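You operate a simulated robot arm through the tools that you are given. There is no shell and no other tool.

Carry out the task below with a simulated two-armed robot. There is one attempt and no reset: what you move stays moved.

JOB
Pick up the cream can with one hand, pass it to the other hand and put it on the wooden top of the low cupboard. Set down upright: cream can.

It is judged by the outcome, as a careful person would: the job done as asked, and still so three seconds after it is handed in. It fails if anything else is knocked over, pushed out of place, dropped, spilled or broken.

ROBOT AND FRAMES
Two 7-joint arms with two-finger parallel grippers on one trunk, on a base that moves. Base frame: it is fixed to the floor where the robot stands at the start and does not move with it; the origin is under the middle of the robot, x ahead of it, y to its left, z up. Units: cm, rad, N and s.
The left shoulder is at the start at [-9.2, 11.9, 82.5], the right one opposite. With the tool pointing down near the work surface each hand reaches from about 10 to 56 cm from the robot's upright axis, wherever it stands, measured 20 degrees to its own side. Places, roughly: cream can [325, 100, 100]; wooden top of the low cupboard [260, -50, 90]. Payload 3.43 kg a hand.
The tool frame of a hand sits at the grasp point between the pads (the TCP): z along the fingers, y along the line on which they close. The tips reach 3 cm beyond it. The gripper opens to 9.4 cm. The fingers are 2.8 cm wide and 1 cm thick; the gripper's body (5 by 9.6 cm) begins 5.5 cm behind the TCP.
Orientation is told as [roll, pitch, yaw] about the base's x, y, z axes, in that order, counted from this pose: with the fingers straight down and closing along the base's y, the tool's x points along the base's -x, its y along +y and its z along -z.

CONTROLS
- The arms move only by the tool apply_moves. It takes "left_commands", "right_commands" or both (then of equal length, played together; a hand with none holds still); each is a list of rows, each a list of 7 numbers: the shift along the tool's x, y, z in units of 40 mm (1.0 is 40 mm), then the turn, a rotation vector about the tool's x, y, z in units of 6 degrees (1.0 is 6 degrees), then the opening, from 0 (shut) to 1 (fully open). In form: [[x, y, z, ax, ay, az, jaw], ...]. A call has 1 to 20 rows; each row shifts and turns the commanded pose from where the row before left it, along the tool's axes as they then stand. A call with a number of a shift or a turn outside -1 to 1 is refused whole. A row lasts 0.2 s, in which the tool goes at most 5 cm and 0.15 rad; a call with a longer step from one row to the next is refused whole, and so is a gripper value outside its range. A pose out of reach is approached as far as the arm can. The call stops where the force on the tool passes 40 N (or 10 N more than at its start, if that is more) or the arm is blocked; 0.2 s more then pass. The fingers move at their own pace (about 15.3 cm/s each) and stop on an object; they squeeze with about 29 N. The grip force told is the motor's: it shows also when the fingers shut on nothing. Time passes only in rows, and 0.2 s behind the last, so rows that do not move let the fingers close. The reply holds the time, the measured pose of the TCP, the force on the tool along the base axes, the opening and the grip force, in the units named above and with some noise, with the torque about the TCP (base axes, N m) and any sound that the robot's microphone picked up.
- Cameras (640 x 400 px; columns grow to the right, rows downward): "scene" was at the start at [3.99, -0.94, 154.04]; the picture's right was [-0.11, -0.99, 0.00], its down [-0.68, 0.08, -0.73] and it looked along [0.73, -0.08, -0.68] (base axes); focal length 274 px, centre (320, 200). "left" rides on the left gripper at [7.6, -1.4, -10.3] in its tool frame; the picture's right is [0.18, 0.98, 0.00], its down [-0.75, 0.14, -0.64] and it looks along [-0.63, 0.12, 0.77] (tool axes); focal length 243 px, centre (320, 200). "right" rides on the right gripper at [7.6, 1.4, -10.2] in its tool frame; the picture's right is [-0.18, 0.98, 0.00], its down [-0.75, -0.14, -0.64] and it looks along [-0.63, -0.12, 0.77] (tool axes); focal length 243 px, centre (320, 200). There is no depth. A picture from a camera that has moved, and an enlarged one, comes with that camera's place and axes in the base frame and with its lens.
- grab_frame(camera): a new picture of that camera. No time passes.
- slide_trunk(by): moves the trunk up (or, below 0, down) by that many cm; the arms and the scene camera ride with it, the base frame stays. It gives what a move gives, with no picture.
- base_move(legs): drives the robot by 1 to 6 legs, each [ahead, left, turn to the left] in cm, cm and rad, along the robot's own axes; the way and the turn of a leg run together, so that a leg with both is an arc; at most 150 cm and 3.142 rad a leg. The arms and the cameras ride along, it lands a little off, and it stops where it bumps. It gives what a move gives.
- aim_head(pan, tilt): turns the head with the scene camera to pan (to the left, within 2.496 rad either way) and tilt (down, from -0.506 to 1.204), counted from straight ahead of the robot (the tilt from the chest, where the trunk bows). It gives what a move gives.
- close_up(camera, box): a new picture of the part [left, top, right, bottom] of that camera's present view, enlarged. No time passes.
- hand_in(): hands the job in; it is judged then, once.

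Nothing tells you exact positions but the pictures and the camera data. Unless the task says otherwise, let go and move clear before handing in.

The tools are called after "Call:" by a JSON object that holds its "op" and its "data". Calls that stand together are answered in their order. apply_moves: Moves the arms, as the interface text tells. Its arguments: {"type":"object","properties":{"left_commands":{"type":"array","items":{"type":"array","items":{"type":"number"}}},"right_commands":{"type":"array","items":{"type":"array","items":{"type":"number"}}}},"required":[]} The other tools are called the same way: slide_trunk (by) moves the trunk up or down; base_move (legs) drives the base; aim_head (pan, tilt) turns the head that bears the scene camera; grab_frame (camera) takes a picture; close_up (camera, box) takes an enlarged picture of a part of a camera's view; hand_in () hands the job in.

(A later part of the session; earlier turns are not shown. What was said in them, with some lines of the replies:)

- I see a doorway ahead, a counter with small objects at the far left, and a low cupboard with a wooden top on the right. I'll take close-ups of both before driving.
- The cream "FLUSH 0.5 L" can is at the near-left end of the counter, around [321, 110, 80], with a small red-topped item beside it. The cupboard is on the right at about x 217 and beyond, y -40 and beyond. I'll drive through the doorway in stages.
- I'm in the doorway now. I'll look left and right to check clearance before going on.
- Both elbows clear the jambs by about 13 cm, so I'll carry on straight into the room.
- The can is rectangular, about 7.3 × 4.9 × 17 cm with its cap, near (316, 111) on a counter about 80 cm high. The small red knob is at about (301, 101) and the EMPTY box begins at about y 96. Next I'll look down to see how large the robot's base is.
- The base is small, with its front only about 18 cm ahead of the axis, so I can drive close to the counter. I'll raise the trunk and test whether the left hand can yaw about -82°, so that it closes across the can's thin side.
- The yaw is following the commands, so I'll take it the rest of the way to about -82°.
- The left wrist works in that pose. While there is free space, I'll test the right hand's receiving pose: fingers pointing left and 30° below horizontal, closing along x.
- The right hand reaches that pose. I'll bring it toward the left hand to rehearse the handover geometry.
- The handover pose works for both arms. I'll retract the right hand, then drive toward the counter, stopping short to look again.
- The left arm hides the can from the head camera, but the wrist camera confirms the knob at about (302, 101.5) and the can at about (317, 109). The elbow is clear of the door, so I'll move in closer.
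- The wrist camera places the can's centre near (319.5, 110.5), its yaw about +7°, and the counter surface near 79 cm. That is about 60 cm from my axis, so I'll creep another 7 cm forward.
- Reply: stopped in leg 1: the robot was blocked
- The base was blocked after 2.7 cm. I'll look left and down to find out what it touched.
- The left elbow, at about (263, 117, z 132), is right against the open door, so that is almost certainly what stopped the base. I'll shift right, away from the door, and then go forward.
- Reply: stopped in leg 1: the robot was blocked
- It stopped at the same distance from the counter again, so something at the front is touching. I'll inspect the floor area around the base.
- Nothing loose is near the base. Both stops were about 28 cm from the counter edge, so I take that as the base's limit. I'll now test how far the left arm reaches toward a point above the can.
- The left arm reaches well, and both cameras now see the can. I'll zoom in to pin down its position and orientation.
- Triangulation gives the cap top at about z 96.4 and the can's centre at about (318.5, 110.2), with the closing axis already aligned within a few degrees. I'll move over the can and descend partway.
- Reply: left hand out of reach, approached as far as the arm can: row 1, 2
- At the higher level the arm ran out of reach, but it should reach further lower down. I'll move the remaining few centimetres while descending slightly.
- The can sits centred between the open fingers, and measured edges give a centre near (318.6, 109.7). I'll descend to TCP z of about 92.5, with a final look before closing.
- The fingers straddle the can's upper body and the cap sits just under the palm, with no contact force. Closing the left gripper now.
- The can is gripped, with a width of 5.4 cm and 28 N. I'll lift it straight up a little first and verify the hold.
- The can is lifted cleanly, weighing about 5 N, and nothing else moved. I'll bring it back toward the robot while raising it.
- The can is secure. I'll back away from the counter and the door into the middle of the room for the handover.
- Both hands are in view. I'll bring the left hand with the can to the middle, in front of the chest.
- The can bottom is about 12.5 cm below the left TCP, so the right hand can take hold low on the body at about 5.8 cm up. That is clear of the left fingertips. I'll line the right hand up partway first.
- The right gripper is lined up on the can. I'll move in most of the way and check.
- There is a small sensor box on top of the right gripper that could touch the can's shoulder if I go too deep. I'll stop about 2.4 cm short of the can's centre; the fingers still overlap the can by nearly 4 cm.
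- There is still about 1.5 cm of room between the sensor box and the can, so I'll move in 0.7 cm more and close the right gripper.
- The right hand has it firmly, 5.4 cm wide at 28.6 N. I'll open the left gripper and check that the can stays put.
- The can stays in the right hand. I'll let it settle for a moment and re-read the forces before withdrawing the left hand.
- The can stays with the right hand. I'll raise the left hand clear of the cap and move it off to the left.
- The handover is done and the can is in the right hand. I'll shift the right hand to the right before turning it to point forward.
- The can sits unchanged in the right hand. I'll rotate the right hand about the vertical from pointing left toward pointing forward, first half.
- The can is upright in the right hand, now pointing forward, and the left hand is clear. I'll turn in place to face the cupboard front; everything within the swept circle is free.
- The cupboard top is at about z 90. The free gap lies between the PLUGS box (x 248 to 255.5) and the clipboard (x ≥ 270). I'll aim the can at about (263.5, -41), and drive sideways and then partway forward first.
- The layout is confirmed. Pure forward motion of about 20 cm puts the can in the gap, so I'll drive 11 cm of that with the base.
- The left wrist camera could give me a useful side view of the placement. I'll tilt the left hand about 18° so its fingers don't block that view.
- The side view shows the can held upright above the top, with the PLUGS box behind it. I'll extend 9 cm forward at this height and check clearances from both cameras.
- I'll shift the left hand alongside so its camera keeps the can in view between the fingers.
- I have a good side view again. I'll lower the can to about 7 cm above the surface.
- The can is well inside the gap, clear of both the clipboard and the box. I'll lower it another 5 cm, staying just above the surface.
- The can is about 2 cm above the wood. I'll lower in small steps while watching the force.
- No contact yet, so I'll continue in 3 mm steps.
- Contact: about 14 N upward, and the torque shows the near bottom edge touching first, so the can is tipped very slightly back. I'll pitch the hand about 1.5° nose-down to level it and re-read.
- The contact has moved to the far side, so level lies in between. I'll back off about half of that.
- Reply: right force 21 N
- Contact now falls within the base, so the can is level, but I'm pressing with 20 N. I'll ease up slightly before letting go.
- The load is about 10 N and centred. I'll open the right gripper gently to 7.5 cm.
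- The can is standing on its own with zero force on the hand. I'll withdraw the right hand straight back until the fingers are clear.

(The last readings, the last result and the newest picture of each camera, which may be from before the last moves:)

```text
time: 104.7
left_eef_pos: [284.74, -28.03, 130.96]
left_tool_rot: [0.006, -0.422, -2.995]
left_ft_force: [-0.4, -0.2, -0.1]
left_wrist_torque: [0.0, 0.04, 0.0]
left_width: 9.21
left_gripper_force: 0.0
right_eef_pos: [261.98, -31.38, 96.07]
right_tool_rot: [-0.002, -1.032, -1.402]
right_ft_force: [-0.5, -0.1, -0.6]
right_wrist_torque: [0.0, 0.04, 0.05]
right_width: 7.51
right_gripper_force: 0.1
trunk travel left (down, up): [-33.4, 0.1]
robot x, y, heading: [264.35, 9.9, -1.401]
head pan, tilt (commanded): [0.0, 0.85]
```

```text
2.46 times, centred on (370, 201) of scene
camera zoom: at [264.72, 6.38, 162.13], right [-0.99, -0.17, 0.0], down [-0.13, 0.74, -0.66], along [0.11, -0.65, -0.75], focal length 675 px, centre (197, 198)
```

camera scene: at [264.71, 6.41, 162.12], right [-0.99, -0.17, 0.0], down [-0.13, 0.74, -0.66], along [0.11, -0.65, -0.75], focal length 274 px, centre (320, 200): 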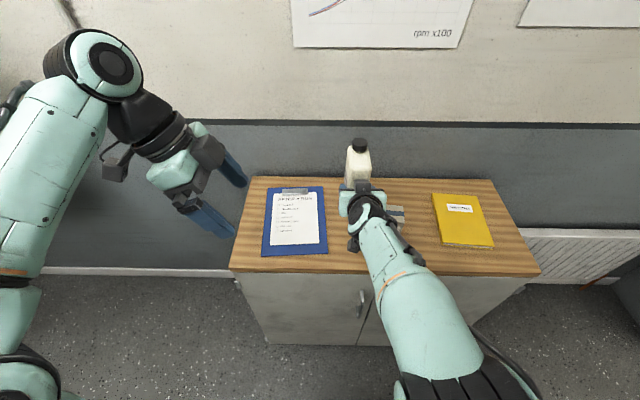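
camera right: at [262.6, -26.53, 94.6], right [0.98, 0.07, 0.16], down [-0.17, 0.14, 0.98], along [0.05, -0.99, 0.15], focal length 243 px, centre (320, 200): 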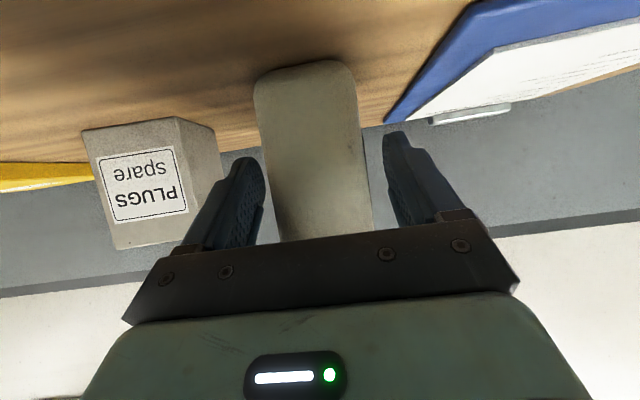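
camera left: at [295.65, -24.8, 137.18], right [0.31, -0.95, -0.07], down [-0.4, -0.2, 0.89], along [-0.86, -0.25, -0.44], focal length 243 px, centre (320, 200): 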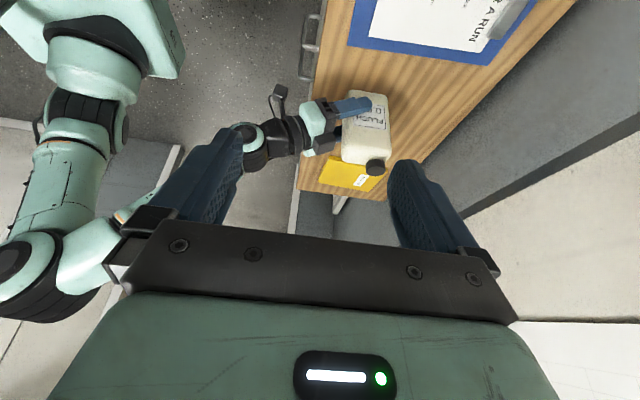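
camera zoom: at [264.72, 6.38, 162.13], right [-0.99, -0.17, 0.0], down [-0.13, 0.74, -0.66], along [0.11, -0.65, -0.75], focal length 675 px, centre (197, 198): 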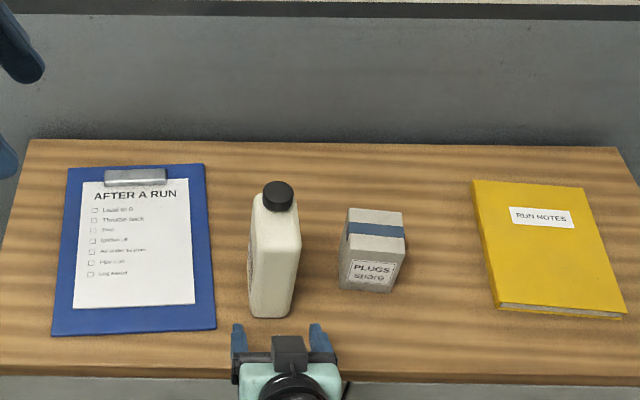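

The can is upright and free-standing in the gap, and everything else is where it was. I'll back the robot away and take a last look.

Call:
{"op": "base_move", "data": {"legs": [[-22, 0, 0]]}}

Call:
{"op": "aim_head", "data": {"pan": 0.0, "tilt": 0.7}}

Call:
{"op": "grab_frame", "data": {"camera": "scene"}}

Call:
{"op": "aim_head", "data": {"pan": 1.8, "tilt": 0.55}}

Call:
{"op": "grab_frame", "data": {"camera": "scene"}}

```text
time: 106.4
left_eef_pos: [281.17, -6.5, 130.95]
left_tool_rot: [0.006, -0.422, -2.998]
left_ft_force: [-1.1, 0.1, -0.5]
left_wrist_torque: [-0.01, 0.02, 0.0]
left_width: 9.21
left_gripper_force: 0.1
right_eef_pos: [258.18, -9.83, 95.93]
right_tool_rot: [-0.001, -1.032, -1.402]
right_ft_force: [-1.2, -0.8, -0.1]
right_wrist_torque: [-0.01, 0.02, -0.01]
right_width: 7.54
right_gripper_force: 0.1
trunk travel left (down, up): [-33.4, 0.1]
robot x, y, heading: [260.29, 31.18, -1.402]
head pan, tilt (commanded): [0.0, 0.85]
```

```text
time: 107.1
left_eef_pos: [281.09, -6.38, 130.98]
left_tool_rot: [0.005, -0.422, -2.997]
left_ft_force: [0.3, 0.7, 0.0]
left_wrist_torque: [-0.03, -0.02, 0.01]
left_width: 9.21
left_gripper_force: 0.0
right_eef_pos: [258.31, -9.67, 95.91]
right_tool_rot: [-0.002, -1.033, -1.4]
right_ft_force: [-0.8, -0.4, 0.9]
right_wrist_torque: [0.02, 0.02, -0.02]
right_width: 7.54
right_gripper_force: 0.1
trunk travel left (down, up): [-33.4, 0.1]
robot x, y, heading: [260.33, 31.12, -1.4]
head pan, tilt (commanded): [0.0, 0.7]
```

```text
taken
camera scene: at [261.16, 27.42, 163.34], right [-0.99, -0.17, 0.0], down [-0.11, 0.64, -0.76], along [0.13, -0.75, -0.64], focal length 274 px, centre (320, 200)
```

scene: 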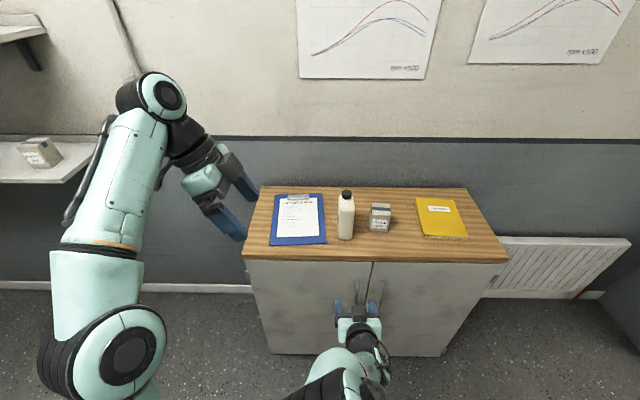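

```text
time: 108.9
left_eef_pos: [280.99, -6.29, 131.01]
left_tool_rot: [0.004, -0.422, -2.996]
left_ft_force: [0.5, -0.8, -0.5]
left_wrist_torque: [0.01, -0.02, 0.0]
left_width: 9.24
left_gripper_force: 0.0
right_eef_pos: [258.27, -9.74, 95.88]
right_tool_rot: [-0.001, -1.03, -1.402]
right_ft_force: [-0.5, -0.9, -0.1]
right_wrist_torque: [0.0, -0.03, -0.01]
right_width: 7.53
right_gripper_force: 0.0
trunk travel left (down, up): [-33.4, 0.1]
robot x, y, heading: [260.19, 31.22, -1.405]
head pan, tilt (commanded): [1.799, 0.55]
```

```text
taken
camera scene: at [268.05, 39.2, 164.66], right [0.39, -0.92, 0.0], down [-0.48, -0.2, -0.85], along [0.79, 0.33, -0.52], focal length 274 px, centre (320, 200)
```

scene: 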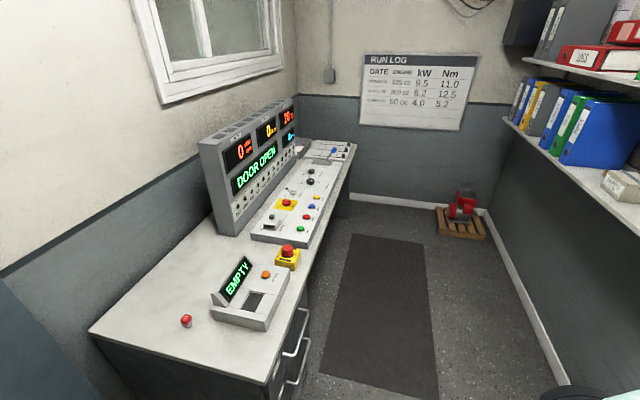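

The can stands upright on the wooden top, both hands are clear of it, and the counter items and cupboard items are undisturbed. I'm handing in.

Call:
{"op": "hand_in", "data": {}}

```text
The job is handed in.
```

The cream FLUSH can is standing upright on the wooden top of the low cupboard, in the gap between the clipboard and the PLUGS box. I picked it up with the left hand, passed it in mid-air to the right hand, and set it down with the right.

- **State at hand-in:** both hands had let go and the robot had backed off about 20 cm. In the last pictures the can was still standing. The knob, the EMPTY box and the console on the counter, and the clipboard, PLUGS box and notebook on the cupboard, looked where they had been.
- **Bumps on the way:** while driving up to the counter, the base was stopped twice by something. I think it was the front of the base meeting the counter, and possibly the left elbow touching the open door once. I saw nothing move either time.
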